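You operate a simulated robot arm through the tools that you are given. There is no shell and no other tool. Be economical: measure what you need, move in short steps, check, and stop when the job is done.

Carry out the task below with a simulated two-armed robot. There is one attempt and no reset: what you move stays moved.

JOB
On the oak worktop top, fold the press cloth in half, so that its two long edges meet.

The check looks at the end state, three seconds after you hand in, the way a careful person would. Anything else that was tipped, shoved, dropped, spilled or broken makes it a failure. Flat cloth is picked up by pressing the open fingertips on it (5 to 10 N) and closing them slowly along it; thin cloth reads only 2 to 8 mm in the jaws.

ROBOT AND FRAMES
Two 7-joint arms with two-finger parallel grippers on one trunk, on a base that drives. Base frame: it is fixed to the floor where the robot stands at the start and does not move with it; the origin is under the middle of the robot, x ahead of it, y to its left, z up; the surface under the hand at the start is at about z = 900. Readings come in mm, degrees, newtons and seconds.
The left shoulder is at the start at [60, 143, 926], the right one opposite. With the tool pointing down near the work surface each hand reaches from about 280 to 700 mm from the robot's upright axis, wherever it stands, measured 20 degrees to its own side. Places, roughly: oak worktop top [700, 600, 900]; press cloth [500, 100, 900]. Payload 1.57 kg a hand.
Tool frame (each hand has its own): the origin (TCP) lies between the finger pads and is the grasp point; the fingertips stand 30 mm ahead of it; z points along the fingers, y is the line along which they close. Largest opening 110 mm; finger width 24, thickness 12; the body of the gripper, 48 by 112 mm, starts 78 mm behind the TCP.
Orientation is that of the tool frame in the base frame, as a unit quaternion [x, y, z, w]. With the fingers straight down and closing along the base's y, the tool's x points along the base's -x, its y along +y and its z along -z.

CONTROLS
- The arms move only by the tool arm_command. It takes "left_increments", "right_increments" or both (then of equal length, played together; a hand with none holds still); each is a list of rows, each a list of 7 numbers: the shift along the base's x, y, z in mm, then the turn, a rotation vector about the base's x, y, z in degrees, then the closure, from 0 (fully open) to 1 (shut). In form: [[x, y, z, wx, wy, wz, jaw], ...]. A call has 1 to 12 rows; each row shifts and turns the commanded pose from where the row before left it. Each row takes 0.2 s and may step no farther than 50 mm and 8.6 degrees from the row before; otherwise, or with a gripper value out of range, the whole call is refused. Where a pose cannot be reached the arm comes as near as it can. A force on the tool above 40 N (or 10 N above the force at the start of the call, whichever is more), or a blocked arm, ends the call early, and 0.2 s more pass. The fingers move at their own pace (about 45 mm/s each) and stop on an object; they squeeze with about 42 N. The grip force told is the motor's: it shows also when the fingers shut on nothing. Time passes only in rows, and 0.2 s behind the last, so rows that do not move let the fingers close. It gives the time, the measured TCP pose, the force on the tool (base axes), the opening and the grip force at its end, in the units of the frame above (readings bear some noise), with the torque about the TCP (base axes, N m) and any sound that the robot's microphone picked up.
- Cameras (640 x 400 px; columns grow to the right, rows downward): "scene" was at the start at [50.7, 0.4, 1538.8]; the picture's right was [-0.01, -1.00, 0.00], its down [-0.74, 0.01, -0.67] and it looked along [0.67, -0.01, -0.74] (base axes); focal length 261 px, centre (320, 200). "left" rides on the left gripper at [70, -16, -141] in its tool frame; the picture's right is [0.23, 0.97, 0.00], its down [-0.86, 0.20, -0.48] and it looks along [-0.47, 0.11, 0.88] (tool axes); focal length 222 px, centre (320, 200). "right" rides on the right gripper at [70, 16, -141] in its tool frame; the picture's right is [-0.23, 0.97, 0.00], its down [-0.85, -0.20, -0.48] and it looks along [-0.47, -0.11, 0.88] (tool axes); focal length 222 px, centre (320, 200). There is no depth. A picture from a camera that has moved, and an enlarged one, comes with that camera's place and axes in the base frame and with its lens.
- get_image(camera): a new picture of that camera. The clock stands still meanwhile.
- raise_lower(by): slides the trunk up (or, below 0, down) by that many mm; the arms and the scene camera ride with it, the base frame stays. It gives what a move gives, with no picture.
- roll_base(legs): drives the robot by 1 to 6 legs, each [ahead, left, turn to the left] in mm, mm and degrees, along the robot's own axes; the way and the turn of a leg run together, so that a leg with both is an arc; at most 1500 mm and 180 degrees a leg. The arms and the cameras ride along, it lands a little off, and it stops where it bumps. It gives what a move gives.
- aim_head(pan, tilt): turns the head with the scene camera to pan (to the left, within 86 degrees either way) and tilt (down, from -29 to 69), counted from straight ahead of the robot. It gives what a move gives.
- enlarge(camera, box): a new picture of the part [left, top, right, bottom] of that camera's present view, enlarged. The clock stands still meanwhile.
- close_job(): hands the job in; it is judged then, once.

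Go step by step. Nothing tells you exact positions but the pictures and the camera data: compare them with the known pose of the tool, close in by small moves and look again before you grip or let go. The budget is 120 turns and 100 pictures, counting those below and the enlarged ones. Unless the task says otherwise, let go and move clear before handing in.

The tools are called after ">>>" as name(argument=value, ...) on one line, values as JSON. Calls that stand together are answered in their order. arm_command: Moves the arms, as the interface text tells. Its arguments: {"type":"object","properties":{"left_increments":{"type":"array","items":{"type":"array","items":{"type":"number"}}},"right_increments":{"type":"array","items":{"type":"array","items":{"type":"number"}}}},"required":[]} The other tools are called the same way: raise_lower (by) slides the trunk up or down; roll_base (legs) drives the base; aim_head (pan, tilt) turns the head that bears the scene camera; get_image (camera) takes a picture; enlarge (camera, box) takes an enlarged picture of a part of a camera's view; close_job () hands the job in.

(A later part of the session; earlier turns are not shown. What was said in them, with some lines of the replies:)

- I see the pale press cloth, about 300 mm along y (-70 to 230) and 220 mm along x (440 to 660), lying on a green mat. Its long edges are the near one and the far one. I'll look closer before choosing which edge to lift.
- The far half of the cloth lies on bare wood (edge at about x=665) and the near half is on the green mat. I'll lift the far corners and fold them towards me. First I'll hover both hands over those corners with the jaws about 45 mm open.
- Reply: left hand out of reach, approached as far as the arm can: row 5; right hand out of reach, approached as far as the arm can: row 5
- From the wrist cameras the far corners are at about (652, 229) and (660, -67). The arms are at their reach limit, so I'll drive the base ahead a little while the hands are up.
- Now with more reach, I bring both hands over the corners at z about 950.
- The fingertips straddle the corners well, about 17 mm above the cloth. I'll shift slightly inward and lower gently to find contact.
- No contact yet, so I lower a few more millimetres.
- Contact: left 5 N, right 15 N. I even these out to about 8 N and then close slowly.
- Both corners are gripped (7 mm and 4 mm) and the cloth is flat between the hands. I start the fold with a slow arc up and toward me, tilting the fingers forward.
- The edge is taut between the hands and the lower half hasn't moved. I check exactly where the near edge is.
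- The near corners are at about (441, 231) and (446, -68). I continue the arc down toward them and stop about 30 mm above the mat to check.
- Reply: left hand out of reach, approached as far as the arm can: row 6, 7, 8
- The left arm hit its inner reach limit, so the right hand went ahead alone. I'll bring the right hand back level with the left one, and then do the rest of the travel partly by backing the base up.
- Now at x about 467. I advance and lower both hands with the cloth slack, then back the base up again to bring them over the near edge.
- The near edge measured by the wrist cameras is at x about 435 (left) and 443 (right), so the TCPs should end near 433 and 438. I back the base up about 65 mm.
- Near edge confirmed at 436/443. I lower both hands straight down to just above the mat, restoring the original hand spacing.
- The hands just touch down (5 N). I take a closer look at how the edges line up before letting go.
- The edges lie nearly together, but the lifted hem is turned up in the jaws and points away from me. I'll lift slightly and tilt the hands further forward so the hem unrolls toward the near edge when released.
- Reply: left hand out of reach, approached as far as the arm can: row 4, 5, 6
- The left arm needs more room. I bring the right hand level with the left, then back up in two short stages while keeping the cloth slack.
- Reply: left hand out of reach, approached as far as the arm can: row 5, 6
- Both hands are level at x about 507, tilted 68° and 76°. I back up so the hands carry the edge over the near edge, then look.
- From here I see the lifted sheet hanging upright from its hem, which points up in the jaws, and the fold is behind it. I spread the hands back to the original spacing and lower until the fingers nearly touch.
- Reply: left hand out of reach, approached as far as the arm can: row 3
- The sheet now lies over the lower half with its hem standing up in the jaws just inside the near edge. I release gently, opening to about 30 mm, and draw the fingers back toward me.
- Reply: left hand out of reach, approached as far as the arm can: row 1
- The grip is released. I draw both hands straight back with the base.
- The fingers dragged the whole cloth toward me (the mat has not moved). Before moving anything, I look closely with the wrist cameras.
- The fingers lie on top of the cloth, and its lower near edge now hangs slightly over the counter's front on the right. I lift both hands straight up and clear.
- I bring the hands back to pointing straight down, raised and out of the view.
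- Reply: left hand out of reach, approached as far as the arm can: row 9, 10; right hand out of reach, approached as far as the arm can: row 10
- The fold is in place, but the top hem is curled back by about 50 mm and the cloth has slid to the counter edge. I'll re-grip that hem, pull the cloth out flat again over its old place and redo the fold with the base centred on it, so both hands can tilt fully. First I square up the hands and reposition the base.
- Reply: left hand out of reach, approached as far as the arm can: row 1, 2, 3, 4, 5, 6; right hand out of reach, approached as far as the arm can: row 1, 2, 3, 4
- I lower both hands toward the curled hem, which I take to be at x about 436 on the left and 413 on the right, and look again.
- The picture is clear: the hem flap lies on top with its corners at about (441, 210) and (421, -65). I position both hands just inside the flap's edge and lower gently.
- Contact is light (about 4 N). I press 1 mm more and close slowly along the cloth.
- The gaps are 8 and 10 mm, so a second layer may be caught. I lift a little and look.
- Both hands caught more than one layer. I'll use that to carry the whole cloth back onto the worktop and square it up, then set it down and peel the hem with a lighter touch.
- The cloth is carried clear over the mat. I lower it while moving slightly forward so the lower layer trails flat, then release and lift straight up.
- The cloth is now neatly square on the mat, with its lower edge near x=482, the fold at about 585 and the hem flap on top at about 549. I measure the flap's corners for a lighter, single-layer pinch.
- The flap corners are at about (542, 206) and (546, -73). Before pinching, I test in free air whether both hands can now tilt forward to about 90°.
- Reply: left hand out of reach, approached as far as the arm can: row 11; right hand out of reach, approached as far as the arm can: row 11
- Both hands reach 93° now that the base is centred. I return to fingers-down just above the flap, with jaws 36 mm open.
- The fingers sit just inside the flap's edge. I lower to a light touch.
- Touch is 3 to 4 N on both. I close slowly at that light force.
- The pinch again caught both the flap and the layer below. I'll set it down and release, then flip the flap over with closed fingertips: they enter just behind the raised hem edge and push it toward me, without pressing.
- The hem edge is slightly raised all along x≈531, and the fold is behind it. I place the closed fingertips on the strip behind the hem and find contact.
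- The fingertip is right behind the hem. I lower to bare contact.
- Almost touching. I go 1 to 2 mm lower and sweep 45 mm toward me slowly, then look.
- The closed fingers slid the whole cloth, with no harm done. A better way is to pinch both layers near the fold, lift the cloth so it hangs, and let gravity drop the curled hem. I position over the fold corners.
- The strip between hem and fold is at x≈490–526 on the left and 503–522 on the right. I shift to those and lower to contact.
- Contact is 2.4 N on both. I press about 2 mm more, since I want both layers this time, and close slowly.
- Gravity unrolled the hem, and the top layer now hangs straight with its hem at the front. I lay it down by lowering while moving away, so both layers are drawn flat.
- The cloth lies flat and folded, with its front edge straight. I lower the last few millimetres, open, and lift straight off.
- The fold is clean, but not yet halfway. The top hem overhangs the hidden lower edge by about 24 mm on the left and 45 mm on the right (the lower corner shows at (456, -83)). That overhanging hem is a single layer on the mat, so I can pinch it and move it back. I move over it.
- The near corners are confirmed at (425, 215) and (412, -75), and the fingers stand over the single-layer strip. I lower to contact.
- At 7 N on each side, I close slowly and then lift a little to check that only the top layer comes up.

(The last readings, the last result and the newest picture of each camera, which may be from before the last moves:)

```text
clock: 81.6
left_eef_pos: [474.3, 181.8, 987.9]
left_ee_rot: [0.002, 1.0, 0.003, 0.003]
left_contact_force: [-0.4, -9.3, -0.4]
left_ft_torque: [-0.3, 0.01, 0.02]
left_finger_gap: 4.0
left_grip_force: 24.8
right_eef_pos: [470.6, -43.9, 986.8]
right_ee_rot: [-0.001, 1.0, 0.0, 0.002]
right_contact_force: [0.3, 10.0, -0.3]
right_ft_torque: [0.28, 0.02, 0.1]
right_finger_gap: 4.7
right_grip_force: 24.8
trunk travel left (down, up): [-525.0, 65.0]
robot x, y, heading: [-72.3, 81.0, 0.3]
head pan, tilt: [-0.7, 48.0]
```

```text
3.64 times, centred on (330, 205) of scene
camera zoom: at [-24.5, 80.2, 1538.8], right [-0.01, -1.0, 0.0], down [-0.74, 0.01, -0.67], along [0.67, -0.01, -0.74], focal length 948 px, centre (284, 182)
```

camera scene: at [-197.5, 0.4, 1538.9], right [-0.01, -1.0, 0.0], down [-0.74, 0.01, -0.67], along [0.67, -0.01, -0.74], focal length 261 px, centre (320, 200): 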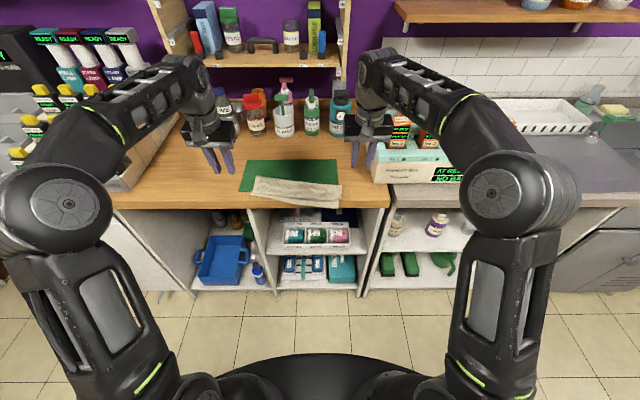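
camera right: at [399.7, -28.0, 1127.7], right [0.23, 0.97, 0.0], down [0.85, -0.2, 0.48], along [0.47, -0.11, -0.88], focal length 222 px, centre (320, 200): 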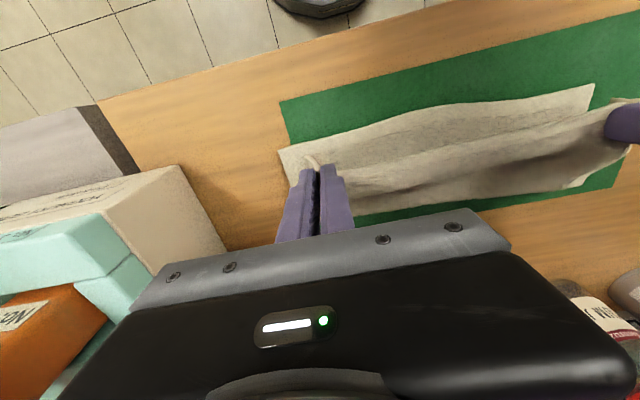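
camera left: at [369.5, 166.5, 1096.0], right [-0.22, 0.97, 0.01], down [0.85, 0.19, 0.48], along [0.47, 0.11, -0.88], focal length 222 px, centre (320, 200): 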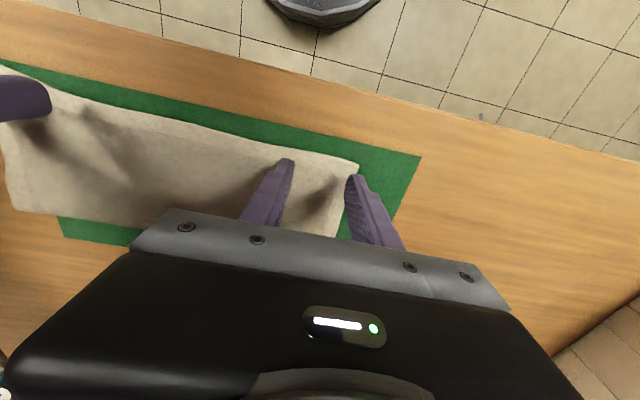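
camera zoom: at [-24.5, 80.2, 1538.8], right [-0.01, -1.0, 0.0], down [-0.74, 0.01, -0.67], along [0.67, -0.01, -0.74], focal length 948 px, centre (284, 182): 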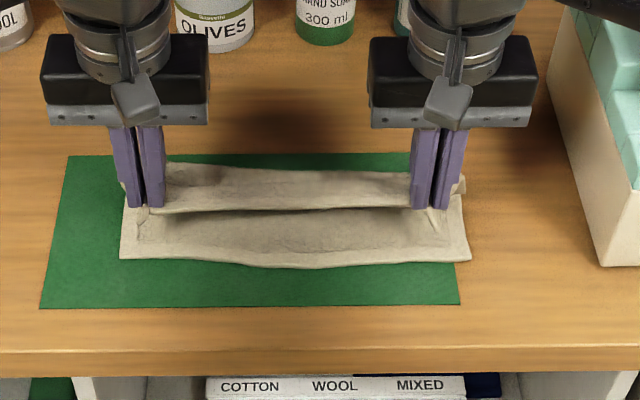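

Only the top layer came up, and the lower long edge is now fully visible at x≈461 (left) and 457 (right). I lay the top hem onto it, pushing the slack toward the fold on the way.

>>> arm_command(left_increments=[[10, -2, -4, 0, 0, 0, 1], [10, -2, -6, 0, 0, 0, 1], [5, -1, -8, 0, 0, 0, 1], [-5, 0, -8, 0, 0, 0, 1], [-10, 0, -8, 0, 0, 0, 1], [-11, 0, -8, 0, 0, 0, 1], [0, 0, -6, 0, 0, 0, 1], [0, 0, 0, 0, 0, 0, 1]], right_increments=[[10, -2, -4, 0, 0, 0, 1], [10, -2, -6, 0, 0, 0, 1], [5, -1, -8, 0, 0, 0, 1], [-6, 0, -8, 0, 0, 0, 1], [-10, 0, -8, 0, 0, 0, 1], [-11, 0, -8, 0, 0, 0, 1], [0, 0, -6, 0, 0, 0, 1], [0, 0, 0, 0, 0, 0, 1]])

>>> enlarge(camera="left", box=[40, 40, 440, 240])

>>> enlarge(camera="right", box=[220, 40, 620, 240])

```text
clock: 83.4
left_eef_pos: [473.9, 178.9, 941.0]
left_ee_rot: [0.002, 1.0, 0.003, 0.003]
left_contact_force: [0.5, -10.8, -0.4]
left_ft_torque: [-0.27, -0.02, -0.02]
left_finger_gap: 4.5
left_grip_force: 25.6
right_eef_pos: [469.1, -48.4, 939.6]
right_ee_rot: [0.0, 1.0, 0.0, 0.003]
right_contact_force: [0.0, 9.7, 0.3]
right_ft_torque: [0.36, 0.02, 0.11]
right_finger_gap: 4.4
right_grip_force: 25.2
trunk travel left (down, up): [-525.0, 65.0]
robot x, y, heading: [-73.0, 79.8, 0.1]
head pan, tilt: [-0.7, 48.0]
```

```text
1.60 times, centred on (240, 140) of left
camera zoom: at [402.3, 162.6, 1083.5], right [-0.22, 0.97, 0.01], down [0.85, 0.19, 0.48], along [0.47, 0.11, -0.88], focal length 355 px, centre (448, 296)
```

zoom: 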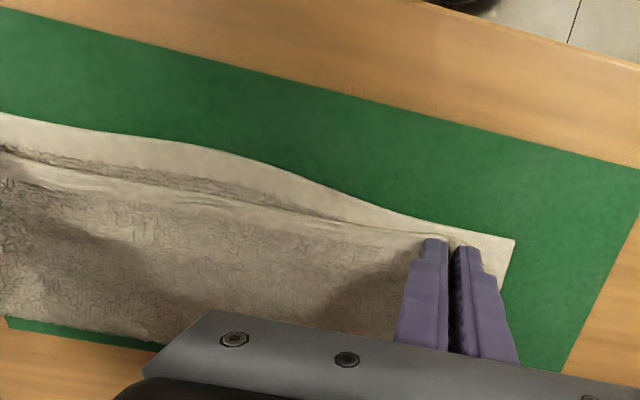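

```text
1.60 times, centred on (420, 140) of right
camera zoom: at [398.4, -31.8, 1080.5], right [0.23, 0.97, 0.0], down [0.85, -0.2, 0.48], along [0.47, -0.11, -0.88], focal length 355 px, centre (160, 296)
```

zoom: 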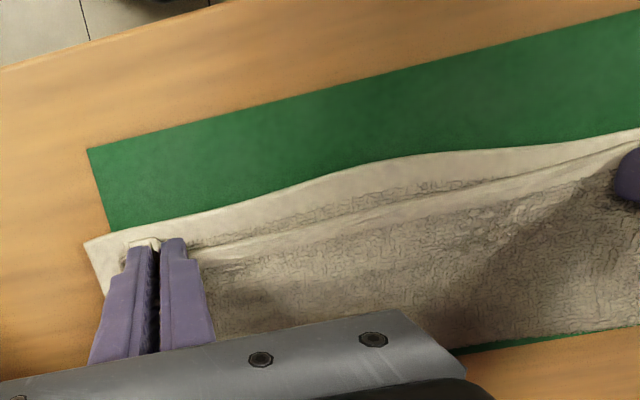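

The edges nearly match: the top hem is about 8 mm short of the lower one. I shift both hands 8 mm toward me, lower, open with a light touch to spread the pinch, and lift straight up.

>>> arm_command(left_increments=[[-4, -1, 0, 0, 0, 0, 1], [-4, -1, -2, 0, 0, 0, 1], [0, 0, -2, 0, 0, 0, 1], [0, 0, 0, 0, 0, 0, 0.9], [0, 0, 0, 0, 0, 0, 0.8], [0, 0, 0, 0, 0, 0, 0.7], [0, 0, 0, 0, 0, 0, 0.6], [0, 0, 0, 0, 0, 0, 0.55], [0, 0, 5, 0, 0, 0, 0.55], [0, 0, 12, 0, 0, 0, 0.55], [0, 0, 25, 0, 0, 0, 0.55], [0, 0, 30, 0, 0, 0, 0.55]], right_increments=[[-4, 1, 0, 0, 0, 0, 1], [-4, 1, -2, 0, 0, 0, 1], [0, 0, -1, 0, 0, 0, 1], [0, 0, 0, 0, 0, 0, 0.9], [0, 0, 0, 0, 0, 0, 0.8], [0, 0, 0, 0, 0, 0, 0.7], [0, 0, 0, 0, 0, 0, 0.6], [0, 0, 0, 0, 0, 0, 0.55], [0, 0, 5, 0, 0, 0, 0.55], [0, 0, 12, 0, 0, 0, 0.55], [0, 0, 25, 0, 0, 0, 0.55], [0, 0, 30, 0, 0, 0, 0.55]])

>>> arm_command(left_increments=[[0, 25, 15, 0, 0, 0, 0.55], [0, 25, 10, 0, 0, 0, 0.55], [0, 25, 0, 0, 0, 0, 0.55], [0, 0, 0, 0, 0, 0, 0.55]], right_increments=[[0, -20, 15, 0, 0, 0, 0.55], [0, -20, 10, 0, 0, 0, 0.55], [0, -20, 0, 0, 0, 0, 0.55], [0, 0, 0, 0, 0, 0, 0.55]])

>>> enlarge(camera="scene", box=[260, 165, 390, 245])

>>> get_image(camera="right")

```text
clock: 86.0
left_eef_pos: [466.9, 176.9, 1008.4]
left_ee_rot: [0.001, 1.0, 0.004, 0.002]
left_contact_force: [0.5, -0.2, -0.3]
left_ft_torque: [0.0, -0.02, -0.01]
left_finger_gap: 49.6
left_grip_force: 0.1
right_eef_pos: [460.9, -47.1, 1009.7]
right_ee_rot: [-0.001, 1.0, 0.0, 0.002]
right_contact_force: [0.4, -0.1, -0.6]
right_ft_torque: [0.01, -0.01, -0.02]
right_finger_gap: 49.6
right_grip_force: 0.0
trunk travel left (down, up): [-525.0, 65.0]
robot x, y, heading: [-75.4, 79.3, 0.0]
head pan, tilt: [-0.7, 48.0]
```

```text
clock: 87.0
left_eef_pos: [466.8, 249.1, 1033.0]
left_ee_rot: [0.001, 1.0, 0.004, 0.003]
left_contact_force: [-0.3, 0.4, 0.3]
left_ft_torque: [0.0, 0.0, 0.01]
left_finger_gap: 49.6
left_grip_force: 0.2
right_eef_pos: [462.1, -107.1, 1032.6]
right_ee_rot: [-0.002, 1.0, 0.0, 0.002]
right_contact_force: [-0.1, 0.1, 0.1]
right_ft_torque: [-0.01, 0.0, 0.01]
right_finger_gap: 49.7
right_grip_force: 0.0
trunk travel left (down, up): [-525.0, 65.0]
robot x, y, heading: [-76.4, 79.2, 0.0]
head pan, tilt: [-0.7, 48.0]
```

```text
4.92 times, centred on (325, 205) of scene
camera zoom: at [-24.2, 80.3, 1538.8], right [-0.01, -1.0, 0.0], down [-0.74, 0.01, -0.67], along [0.67, -0.01, -0.74], focal length 1283 px, centre (295, 175)
```

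zoom: 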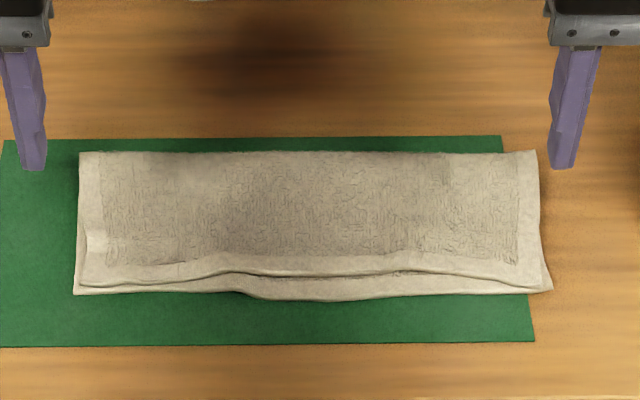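

```text
8 pictures are left
camera right: at [391.7, -90.9, 1174.2], right [0.23, 0.97, 0.0], down [0.85, -0.2, 0.48], along [0.47, -0.11, -0.88], focal length 222 px, centre (320, 200)
```

right: 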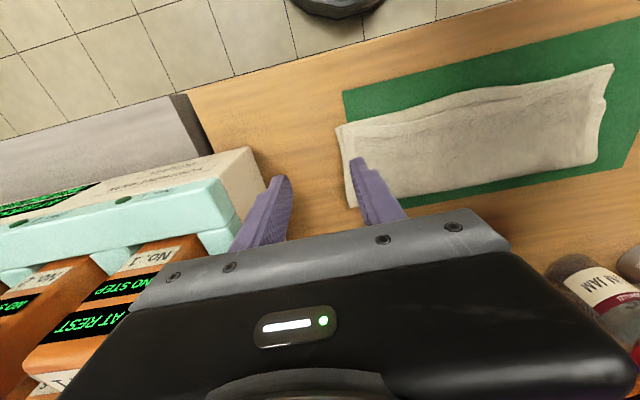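

The long edges now match at both ends, but in the middle the top hem is still about 18 mm short of the lower edge. I'll hold the exposed lower strip down with the right fingertips and ease the top hem forward with the left, so I bring the closed hands to those places.

>>> arm_command(left_increments=[[2, -14, 0, 0, 0, -8.2, 0.8], [2, -14, 0, 0, 0, -8.2, 1], [2, -14, 0, 0, 0, -8.2, 1], [2, -14, 0, 0, 0, -8.2, 1], [2, -14, 0, 0, 0, -8.2, 1], [2, -14, 0, 0, 0, -8.2, 1], [2, -15, 0, 0, 0, -8.2, 1], [2, -15, 0, 0, 0, -8.2, 1], [1, -15, 0, 0, 0, -8.2, 1], [1, -15, 0, 0, 0, -8.2, 1], [0, -15, 0, 0, 0, -8, 1], [0, 0, 0, 0, 0, 0, 1]], right_increments=[[-2, 10, 0, 0, 0, 0, 0.8], [-2, 10, 0, 0, 0, 0, 1], [-2, 10, 0, 0, 0, 0, 1], [-1, 10, 0, 0, 0, 0, 1], [0, 10, 0, 0, 0, 0, 1], [0, 10, -10, 0, 0, 0, 1], [0, 10, -10, 0, 0, 0, 1], [0, 10, -10, 0, 0, 0, 1], [0, 10, -10, 0, 0, 0, 1], [0, 7, -10, 0, 0, 0, 1], [0, 0, -10, 0, 0, 0, 1], [0, 0, 0, 0, 0, 0, 1]])

>>> get_image(camera="right")

```text
clock: 89.6
left_eef_pos: [484.2, 89.2, 1035.4]
left_ee_rot: [0.709, 0.706, 0.001, 0.004]
left_contact_force: [-0.4, -0.4, -0.2]
left_ft_torque: [0.01, 0.0, 0.0]
left_finger_gap: 0.2
left_grip_force: 21.6
right_eef_pos: [454.2, -9.0, 974.6]
right_ee_rot: [0.0, 1.0, 0.0, 0.003]
right_contact_force: [0.5, 0.5, -0.5]
right_ft_torque: [-0.01, 0.01, 0.02]
right_finger_gap: 0.2
right_grip_force: 21.2
trunk travel left (down, up): [-525.0, 65.0]
robot x, y, heading: [-75.3, 76.3, -0.3]
head pan, tilt: [-0.7, 48.0]
```

```text
7 pictures are left
camera right: at [383.3, 6.8, 1114.8], right [0.23, 0.97, 0.0], down [0.85, -0.2, 0.48], along [0.47, -0.11, -0.88], focal length 222 px, centre (320, 200)
```

right: 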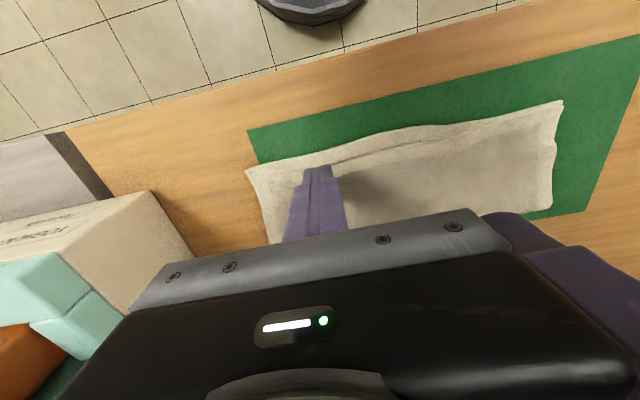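

In the middle the lower edge is at x≈443 and the top hem at about 458. I shift the right fingertips onto the lower strip only (x≈445) and the left just behind the top hem (x≈474), and lower both.

>>> arm_command(left_increments=[[-5, 0, -20, 0, 0, 0, 1], [-5, 0, -20, 0, 0, 0, 1], [0, 0, -20, 0, 0, 0, 1], [0, 0, -20, 0, 0, 0, 1], [0, 0, -12, 0, 0, 0, 1], [0, 0, 0, 0, 0, 0, 1]], right_increments=[[-5, 0, -5, 0, 0, 0, 1], [-4, 0, -10, 0, 0, 0, 1], [0, 0, -12, 0, 0, 0, 1], [0, 0, -8, 0, 0, 0, 1], [0, 0, -4, 0, 0, 0, 1], [0, 0, 0, 0, 0, 0, 1]])

```text
clock: 90.3
left_eef_pos: [475.0, 88.7, 989.9]
left_ee_rot: [0.708, 0.706, 0.002, 0.012]
left_contact_force: [0.3, 0.3, 1.4]
left_ft_torque: [-0.1, 0.07, -0.04]
left_finger_gap: 0.0
left_grip_force: 21.0
right_eef_pos: [442.5, -12.3, 946.5]
right_ee_rot: [0.0, 1.0, -0.004, -0.004]
right_contact_force: [-1.1, 0.1, -1.9]
right_ft_torque: [-0.07, -0.01, -0.04]
right_finger_gap: 0.2
right_grip_force: 21.3
trunk travel left (down, up): [-525.0, 65.0]
robot x, y, heading: [-74.9, 76.8, -0.2]
head pan, tilt: [-0.7, 48.0]
stopped in row 3 (right hand): the force on the tool passed its limit at 46 N (the readings are from after the stop); the commanded pose is now the measured one
```

The two hands touched each other (the left hand's camera bracket met the right hand), so that spacing is too tight with the left hand turned. I lift the left clear, turn it back and use a wider spacing.

>>> arm_command(left_increments=[[0, 5, 10, 0, 0, 0, 1], [0, 5, 15, 0, 0, 0, 1], [0, 5, 15, 0, 0, 0, 1], [0, 5, 15, 0, 0, 0, 1], [0, 5, 15, 0, 0, 0, 1], [0, 5, 0, 0, 0, 0, 1]])

>>> arm_command(left_increments=[[0, 2, 0, 0, 0, 8.2, 1], [0, 2, 0, 0, 0, 8.2, 1], [0, 2, 0, 0, 0, 8.2, 1], [0, 2, 0, 0, 0, 8.2, 1], [0, 0, 0, 0, 0, 8.2, 1], [0, 0, 0, 0, 0, 8.2, 1], [0, 0, 0, 0, 0, 8.2, 1], [0, 0, 0, 0, 0, 8.2, 1], [0, 0, 0, 0, 0, 8.2, 1], [0, 0, 0, 0, 0, 8.2, 1], [0, 0, 0, 0, 0, 8, 1], [0, 0, 0, 0, 0, 0, 1]], right_increments=[[0, -2, 1, 0, 0, 0, 1], [0, -2, 0, 0, 0, 0, 1], [0, -2, 0, 0, 0, 0, 1], [0, -2, 0, 0, 0, 0, 1], [0, -2, 0, 0, 0, 0, 1], [0, -2, 0, 0, 0, 0, 1], [0, 0, 0, 0, 0, 0, 1], [0, 0, 0, 0, 0, 0, 1], [0, 0, 0, 0, 0, 0, 1], [0, 0, 0, 0, 0, 0, 1], [0, 0, 0, 0, 0, 0, 1], [0, 0, 0, 0, 0, 0, 1]])

>>> enlarge(camera="scene", box=[250, 150, 410, 260])

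```text
clock: 91.8
left_eef_pos: [476.9, 119.5, 1060.1]
left_ee_rot: [0.708, 0.706, 0.001, 0.012]
left_contact_force: [0.1, -1.2, 1.1]
left_ft_torque: [-0.01, 0.0, -0.01]
left_finger_gap: 0.0
left_grip_force: 21.2
right_eef_pos: [442.5, -11.9, 948.4]
right_ee_rot: [-0.001, 1.0, -0.004, -0.005]
right_contact_force: [-1.3, -0.9, 0.3]
right_ft_torque: [0.04, 0.04, -0.01]
right_finger_gap: 0.0
right_grip_force: 21.3
trunk travel left (down, up): [-525.0, 65.0]
robot x, y, heading: [-74.8, 81.9, 0.0]
head pan, tilt: [-0.7, 48.0]
```

```text
clock: 94.3
left_eef_pos: [474.7, 127.0, 1060.9]
left_ee_rot: [0.001, 1.0, 0.01, 0.007]
left_contact_force: [0.9, 0.2, -0.5]
left_ft_torque: [0.01, 0.02, -0.01]
left_finger_gap: 0.0
left_grip_force: 21.6
right_eef_pos: [442.4, -23.5, 947.6]
right_ee_rot: [-0.001, 1.0, -0.003, -0.005]
right_contact_force: [-0.1, 0.4, -0.6]
right_ft_torque: [0.0, -0.01, -0.05]
right_finger_gap: 0.0
right_grip_force: 21.2
trunk travel left (down, up): [-525.0, 65.0]
robot x, y, heading: [-77.1, 83.9, 0.0]
head pan, tilt: [-0.7, 48.0]
```

```text
3.64 times, centred on (330, 205) of scene
camera zoom: at [-24.3, 80.3, 1538.8], right [-0.01, -1.0, 0.0], down [-0.74, 0.01, -0.67], along [0.67, -0.01, -0.74], focal length 948 px, centre (284, 182)
```

zoom: 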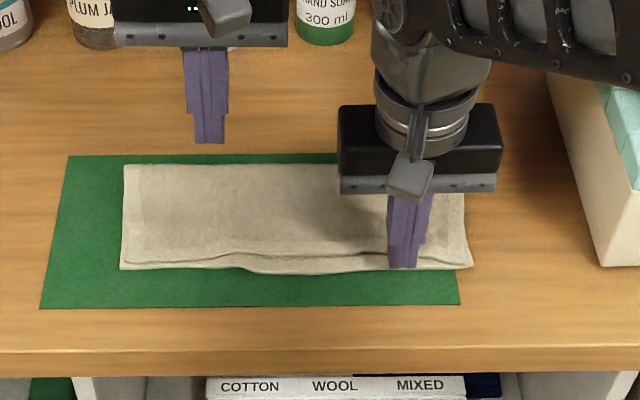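

The cloth is undisturbed. I lower the right fingertips onto the lower strip and bring the left down at y≈100, keeping about 124 mm between the hands.

>>> arm_command(left_increments=[[0, -9, -22, 0, 0, 0, 1], [0, -9, -22, 0, 0, 0, 1], [0, -8, -22, 0, 0, 0, 1], [0, 0, -22, 0, 0, 0, 1], [0, 0, -20, 0, 0, 0, 1], [0, 0, -8, 0, 0, 0, 1], [0, 0, -3, 0, 0, 0, 1], [0, 0, 0, 0, 0, 0, 1]], right_increments=[[0, 0, -5, 0, 0, 0, 1], [0, 0, -4, 0, 0, 0, 1], [0, 0, -2, 0, 0, 0, 1], [0, 0, -2, 0, 0, 0, 1], [0, 0, 0, 0, 0, 0, 1], [0, 0, 0, 0, 0, 0, 1], [0, 0, 0, 0, 0, 0, 1], [0, 0, 0, 0, 0, 0, 1]])

```text
clock: 96.2
left_eef_pos: [477.1, 100.6, 939.6]
left_ee_rot: [0.002, 1.0, 0.009, 0.006]
left_contact_force: [-0.7, 0.0, -0.2]
left_ft_torque: [-0.02, 0.02, 0.0]
left_finger_gap: 0.0
left_grip_force: 21.4
right_eef_pos: [441.5, -23.7, 935.9]
right_ee_rot: [-0.001, 1.0, -0.004, -0.005]
right_contact_force: [-0.4, 0.2, 0.1]
right_ft_torque: [0.0, 0.0, -0.02]
right_finger_gap: 0.0
right_grip_force: 20.7
trunk travel left (down, up): [-525.0, 65.0]
robot x, y, heading: [-76.9, 79.2, -0.0]
head pan, tilt: [-0.7, 48.0]
```

>>> arm_command(left_increments=[[0, 0, -2, 0, 0, 0, 1], [0, 0, -1, 0, 0, 0, 1], [0, 0, 0, 0, 0, 0, 1]], right_increments=[[0, 0, -2, 0, 0, 0, 1], [0, 0, -1, 0, 0, 0, 1], [0, 0, 0, 0, 0, 0, 1]])

```text
clock: 97.0
left_eef_pos: [473.9, 100.7, 938.9]
left_ee_rot: [0.001, 1.0, 0.01, 0.007]
left_contact_force: [0.2, 0.4, 1.2]
left_ft_torque: [0.0, -0.01, 0.0]
left_finger_gap: 0.0
left_grip_force: 21.9
right_eef_pos: [441.5, -24.2, 933.4]
right_ee_rot: [0.0, 1.0, -0.004, -0.004]
right_contact_force: [-0.2, -1.1, 8.5]
right_ft_torque: [-0.03, -0.09, -0.02]
right_finger_gap: 0.1
right_grip_force: 21.4
trunk travel left (down, up): [-525.0, 65.0]
robot x, y, heading: [-79.4, 80.0, 0.2]
head pan, tilt: [-0.7, 48.0]
```

The right hand anchors at 8.5 N and the left is barely touching. I press 1 mm more with the left, ease the top hem 14 mm toward me, and lift.

>>> arm_command(left_increments=[[0, 0, -1.2, 0, 0, 0, 1], [-2, 0, 0, 0, 0, 0, 1], [-2, 0, 0, 0, 0, 0, 1], [-2, 0, 0, 0, 0, 0, 1], [-2, 0, 0, 0, 0, 0, 1], [-2, 0, 0, 0, 0, 0, 1], [-2, 0, 0, 0, 0, 0, 1], [-2, 0, 0, 0, 0, 0, 1], [0, 0, 0, 0, 0, 0, 1]])

>>> enlarge(camera="scene", box=[260, 165, 390, 245])

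```text
clock: 99.0
left_eef_pos: [459.7, 99.2, 935.1]
left_ee_rot: [0.002, 1.0, 0.01, 0.007]
left_contact_force: [2.1, 0.8, 5.4]
left_ft_torque: [0.02, -0.05, -0.01]
left_finger_gap: 0.0
left_grip_force: 21.3
right_eef_pos: [441.4, -23.6, 932.4]
right_ee_rot: [-0.001, 1.0, -0.003, -0.003]
right_contact_force: [1.3, -2.7, 13.0]
right_ft_torque: [-0.09, -0.17, -0.03]
right_finger_gap: 0.0
right_grip_force: 20.8
trunk travel left (down, up): [-525.0, 65.0]
robot x, y, heading: [-77.2, 79.5, 0.1]
head pan, tilt: [-0.7, 48.0]
```

```text
4.92 times, centred on (325, 205) of scene
camera zoom: at [-25.4, 80.2, 1538.9], right [-0.01, -1.0, 0.0], down [-0.74, 0.01, -0.67], along [0.67, -0.01, -0.74], focal length 1283 px, centre (295, 175)
```

zoom: 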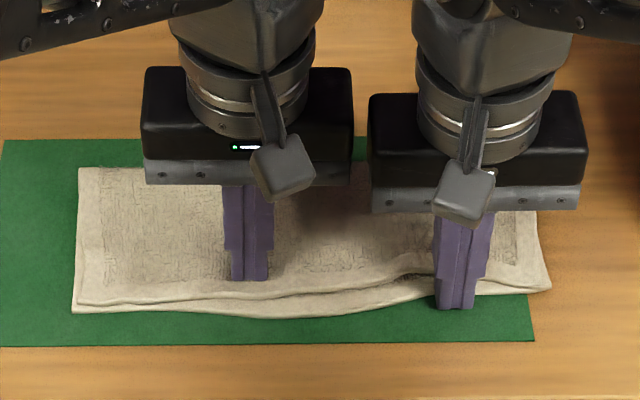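

The drag mostly moved both layers together, so I stop that. Instead I'll press only on the bowed-out strip of the lower layer in the middle and push it back under the top hem. The left hand goes clear, the right moves over to y≈55.

>>> arm_command(left_increments=[[0, 0, 6, 0, 0, 0, 1], [0, 0, 20, 0, 0, 0, 1], [0, 10, 40, 0, 0, 0, 1], [0, 30, 20, 0, 0, 0, 1], [0, 35, 0, 0, 0, 0, 1], [0, 35, 0, 0, 0, 0, 1], [0, 20, 0, 0, 0, 0, 1], [0, 0, 0, 0, 0, 0, 1]], right_increments=[[0, 0, 6, 0, 0, 0, 1], [0, 0, 12, 0, 0, 0, 1], [-6, 0, 10, 0, 0, 0, 1], [-6, 15, 0, 0, 0, 0, 1], [-6, 20, 0, 0, 0, 0, 1], [0, 22, 0, 0, 0, 0, 1], [0, 22, 0, 0, 0, 0, 1], [0, 0, 0, 0, 0, 0, 1]])

>>> enlarge(camera="right", box=[140, 60, 500, 230])

```text
clock: 100.8
left_eef_pos: [460.2, 232.8, 1022.1]
left_ee_rot: [0.001, 1.0, 0.01, 0.006]
left_contact_force: [0.4, -0.9, -0.5]
left_ft_torque: [-0.01, 0.01, 0.03]
left_finger_gap: 0.0
left_grip_force: 21.2
right_eef_pos: [426.6, 55.6, 960.9]
right_ee_rot: [0.0, 1.0, -0.003, -0.005]
right_contact_force: [0.3, 0.0, -0.1]
right_ft_torque: [0.0, 0.02, -0.01]
right_finger_gap: 0.1
right_grip_force: 20.8
trunk travel left (down, up): [-525.0, 65.0]
robot x, y, heading: [-74.9, 82.4, -0.1]
head pan, tilt: [-0.7, 48.0]
```

```text
1.78 times, centred on (320, 145) of right
camera zoom: at [356.7, 72.8, 1101.4], right [0.23, 0.97, -0.01], down [0.86, -0.2, 0.47], along [0.46, -0.11, -0.88], focal length 395 px, centre (320, 298)
```

zoom: 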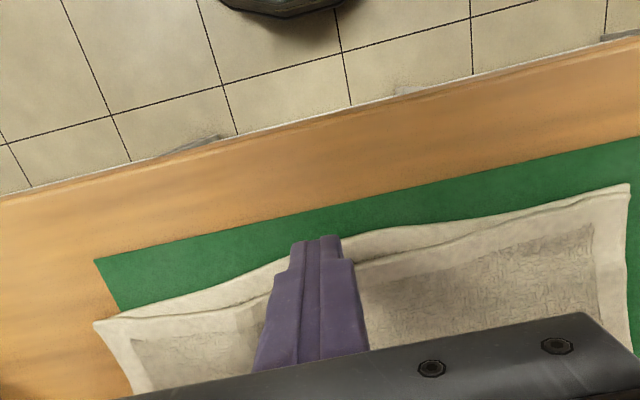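

The lower edge is at x≈428 here and the top hem at 443, and my fingertips overlap about 10 mm of the lower strip. I lower to contact.

>>> arm_command(right_increments=[[0, 0, -10, 0, 0, 0, 1], [0, 0, -8, 0, 0, 0, 1], [0, 0, -5, 0, 0, 0, 1], [0, 0, -3, 0, 0, 0, 1], [0, 0, -1, 0, 0, 0, 1], [0, 0, 0, 0, 0, 0, 1]])

```text
clock: 102.2
left_eef_pos: [459.9, 232.1, 1022.0]
left_ee_rot: [0.002, 1.0, 0.011, 0.006]
left_contact_force: [-0.2, 0.3, -0.7]
left_ft_torque: [0.02, -0.02, -0.01]
left_finger_gap: 0.0
left_grip_force: 21.4
right_eef_pos: [425.5, 57.4, 933.1]
right_ee_rot: [-0.001, 1.0, -0.003, -0.005]
right_contact_force: [0.8, 0.4, 3.2]
right_ft_torque: [0.0, -0.02, 0.02]
right_finger_gap: 0.2
right_grip_force: 21.0
trunk travel left (down, up): [-525.0, 65.0]
robot x, y, heading: [-72.8, 80.7, -0.1]
head pan, tilt: [-0.7, 48.0]
```

At 3 N I push 12 mm away from me slowly, then lift off and look.

>>> arm_command(right_increments=[[2, 0, -0.5, 0, 0, 0, 1], [2, 0, 0, 0, 0, 0, 1], [2, 0, 0, 0, 0, 0, 1], [2, 0, 0, 0, 0, 0, 1], [2, 0, 0, 0, 0, 0, 1], [2, 0, 0, 0, 0, 0, 1], [1, 0, 0, 0, 0, 0, 1], [0, 0, 3, 0, 0, 0, 1], [0, 0, 12, 0, 0, 0, 1], [0, -20, 30, 0, 0, 0, 1], [0, -50, 30, 0, 0, 0, 1], [0, -50, 0, 0, 0, 0, 1]])

>>> arm_command(right_increments=[[0, -50, 0, 0, 0, 0, 1], [0, 0, 0, 0, 0, 0, 1]])

>>> enlarge(camera="scene", box=[260, 165, 390, 245])

```text
refused: row 11 steps farther than a row can; nothing moved
```

```text
clock: 102.8
left_eef_pos: [460.1, 234.0, 1022.3]
left_ee_rot: [0.002, 1.0, 0.009, 0.008]
left_contact_force: [-0.8, 0.1, 0.3]
left_ft_torque: [0.01, 0.0, -0.01]
left_finger_gap: 0.2
left_grip_force: 21.2
right_eef_pos: [422.4, 8.0, 932.2]
right_ee_rot: [-0.001, 1.0, -0.003, -0.004]
right_contact_force: [0.8, -0.3, 8.8]
right_ft_torque: [0.0, -0.08, -0.03]
right_finger_gap: 0.0
right_grip_force: 21.5
trunk travel left (down, up): [-525.0, 65.0]
robot x, y, heading: [-73.8, 80.4, 0.1]
head pan, tilt: [-0.7, 48.0]
```

```text
4.92 times, centred on (325, 205) of scene
camera zoom: at [-25.1, 80.6, 1539.0], right [-0.01, -1.0, 0.0], down [-0.74, 0.01, -0.67], along [0.67, -0.01, -0.74], focal length 1283 px, centre (295, 175)
```

zoom: 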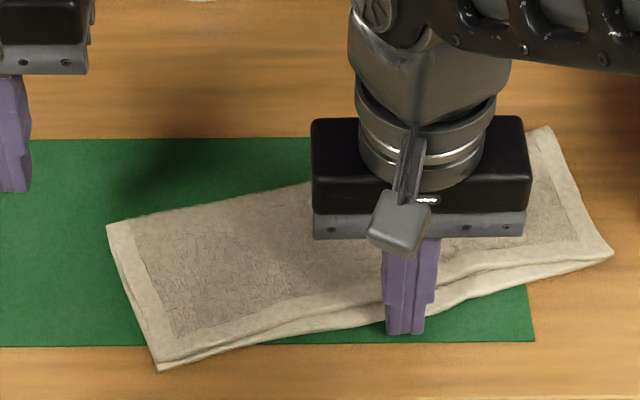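

My second command ran even though the first was refused, and it dragged the cloth sideways, turning it by about 12°. The fold itself is intact, and the edges now look closer than before. I lift the right hand straight up and clear, and check.

>>> arm_command(right_increments=[[0, 0, 4, 0, 0, 0, 1], [0, 0, 10, 0, 0, 0, 1], [0, 0, 25, 0, 0, 0, 1], [0, 0, 35, 0, 0, 0, 1], [0, -10, 30, 0, 0, 0, 1], [0, -40, 10, 0, 0, 0, 1], [0, -45, 0, 0, 0, 0, 1], [0, -45, 0, 0, 0, 0, 1], [0, 0, 0, 0, 0, 0, 1]])

>>> enlarge(camera="scene", box=[265, 165, 395, 250])

```text
clock: 104.8
left_eef_pos: [459.5, 232.4, 1022.9]
left_ee_rot: [0.001, 1.0, 0.01, 0.007]
left_contact_force: [0.3, -0.5, 0.6]
left_ft_torque: [0.02, -0.01, -0.01]
left_finger_gap: 0.0
left_grip_force: 21.0
right_eef_pos: [423.6, -134.1, 1044.2]
right_ee_rot: [0.0, 1.0, -0.004, -0.004]
right_contact_force: [0.6, 0.1, -0.1]
right_ft_torque: [0.01, 0.01, -0.02]
right_finger_gap: 0.0
right_grip_force: 21.7
trunk travel left (down, up): [-525.0, 65.0]
robot x, y, heading: [-75.9, 80.7, -0.1]
head pan, tilt: [-0.7, 48.0]
```

```text
4.71 times, centred on (330, 208) of scene
camera zoom: at [-24.3, 80.8, 1538.8], right [-0.01, -1.0, 0.0], down [-0.74, 0.01, -0.67], along [0.67, -0.01, -0.74], focal length 1226 px, centre (273, 165)
```

zoom: 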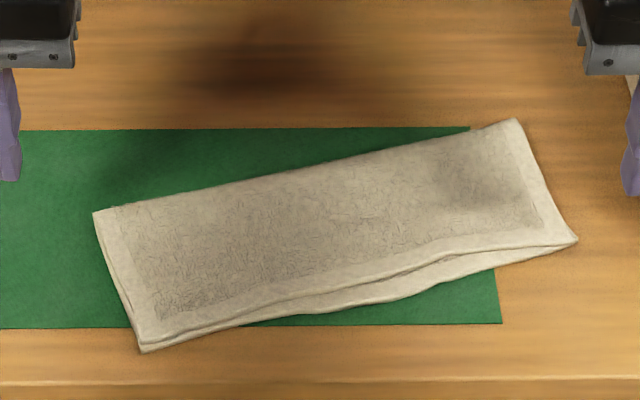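

The press cloth is folded cleanly in half: the long edges meet at both ends, with a gap of up to about 15 mm in the middle. Both hands are clear, and nothing else looks moved in this last view. I hand in.

>>> close_job()

```text
The job is handed in.
```

The press cloth is folded in half on the oak worktop, but the match isn't perfect. Its two long edges meet at both ends, and in the middle the top edge stops up to about 15 mm short of the lower one.

The folded cloth sits turned by about 12° on the mat because I dragged it sideways by mistake near the end. The two hands also touched each other once, and the cloth looked undisturbed afterwards. Nothing else looked moved, and both hands were clear when I handed in.
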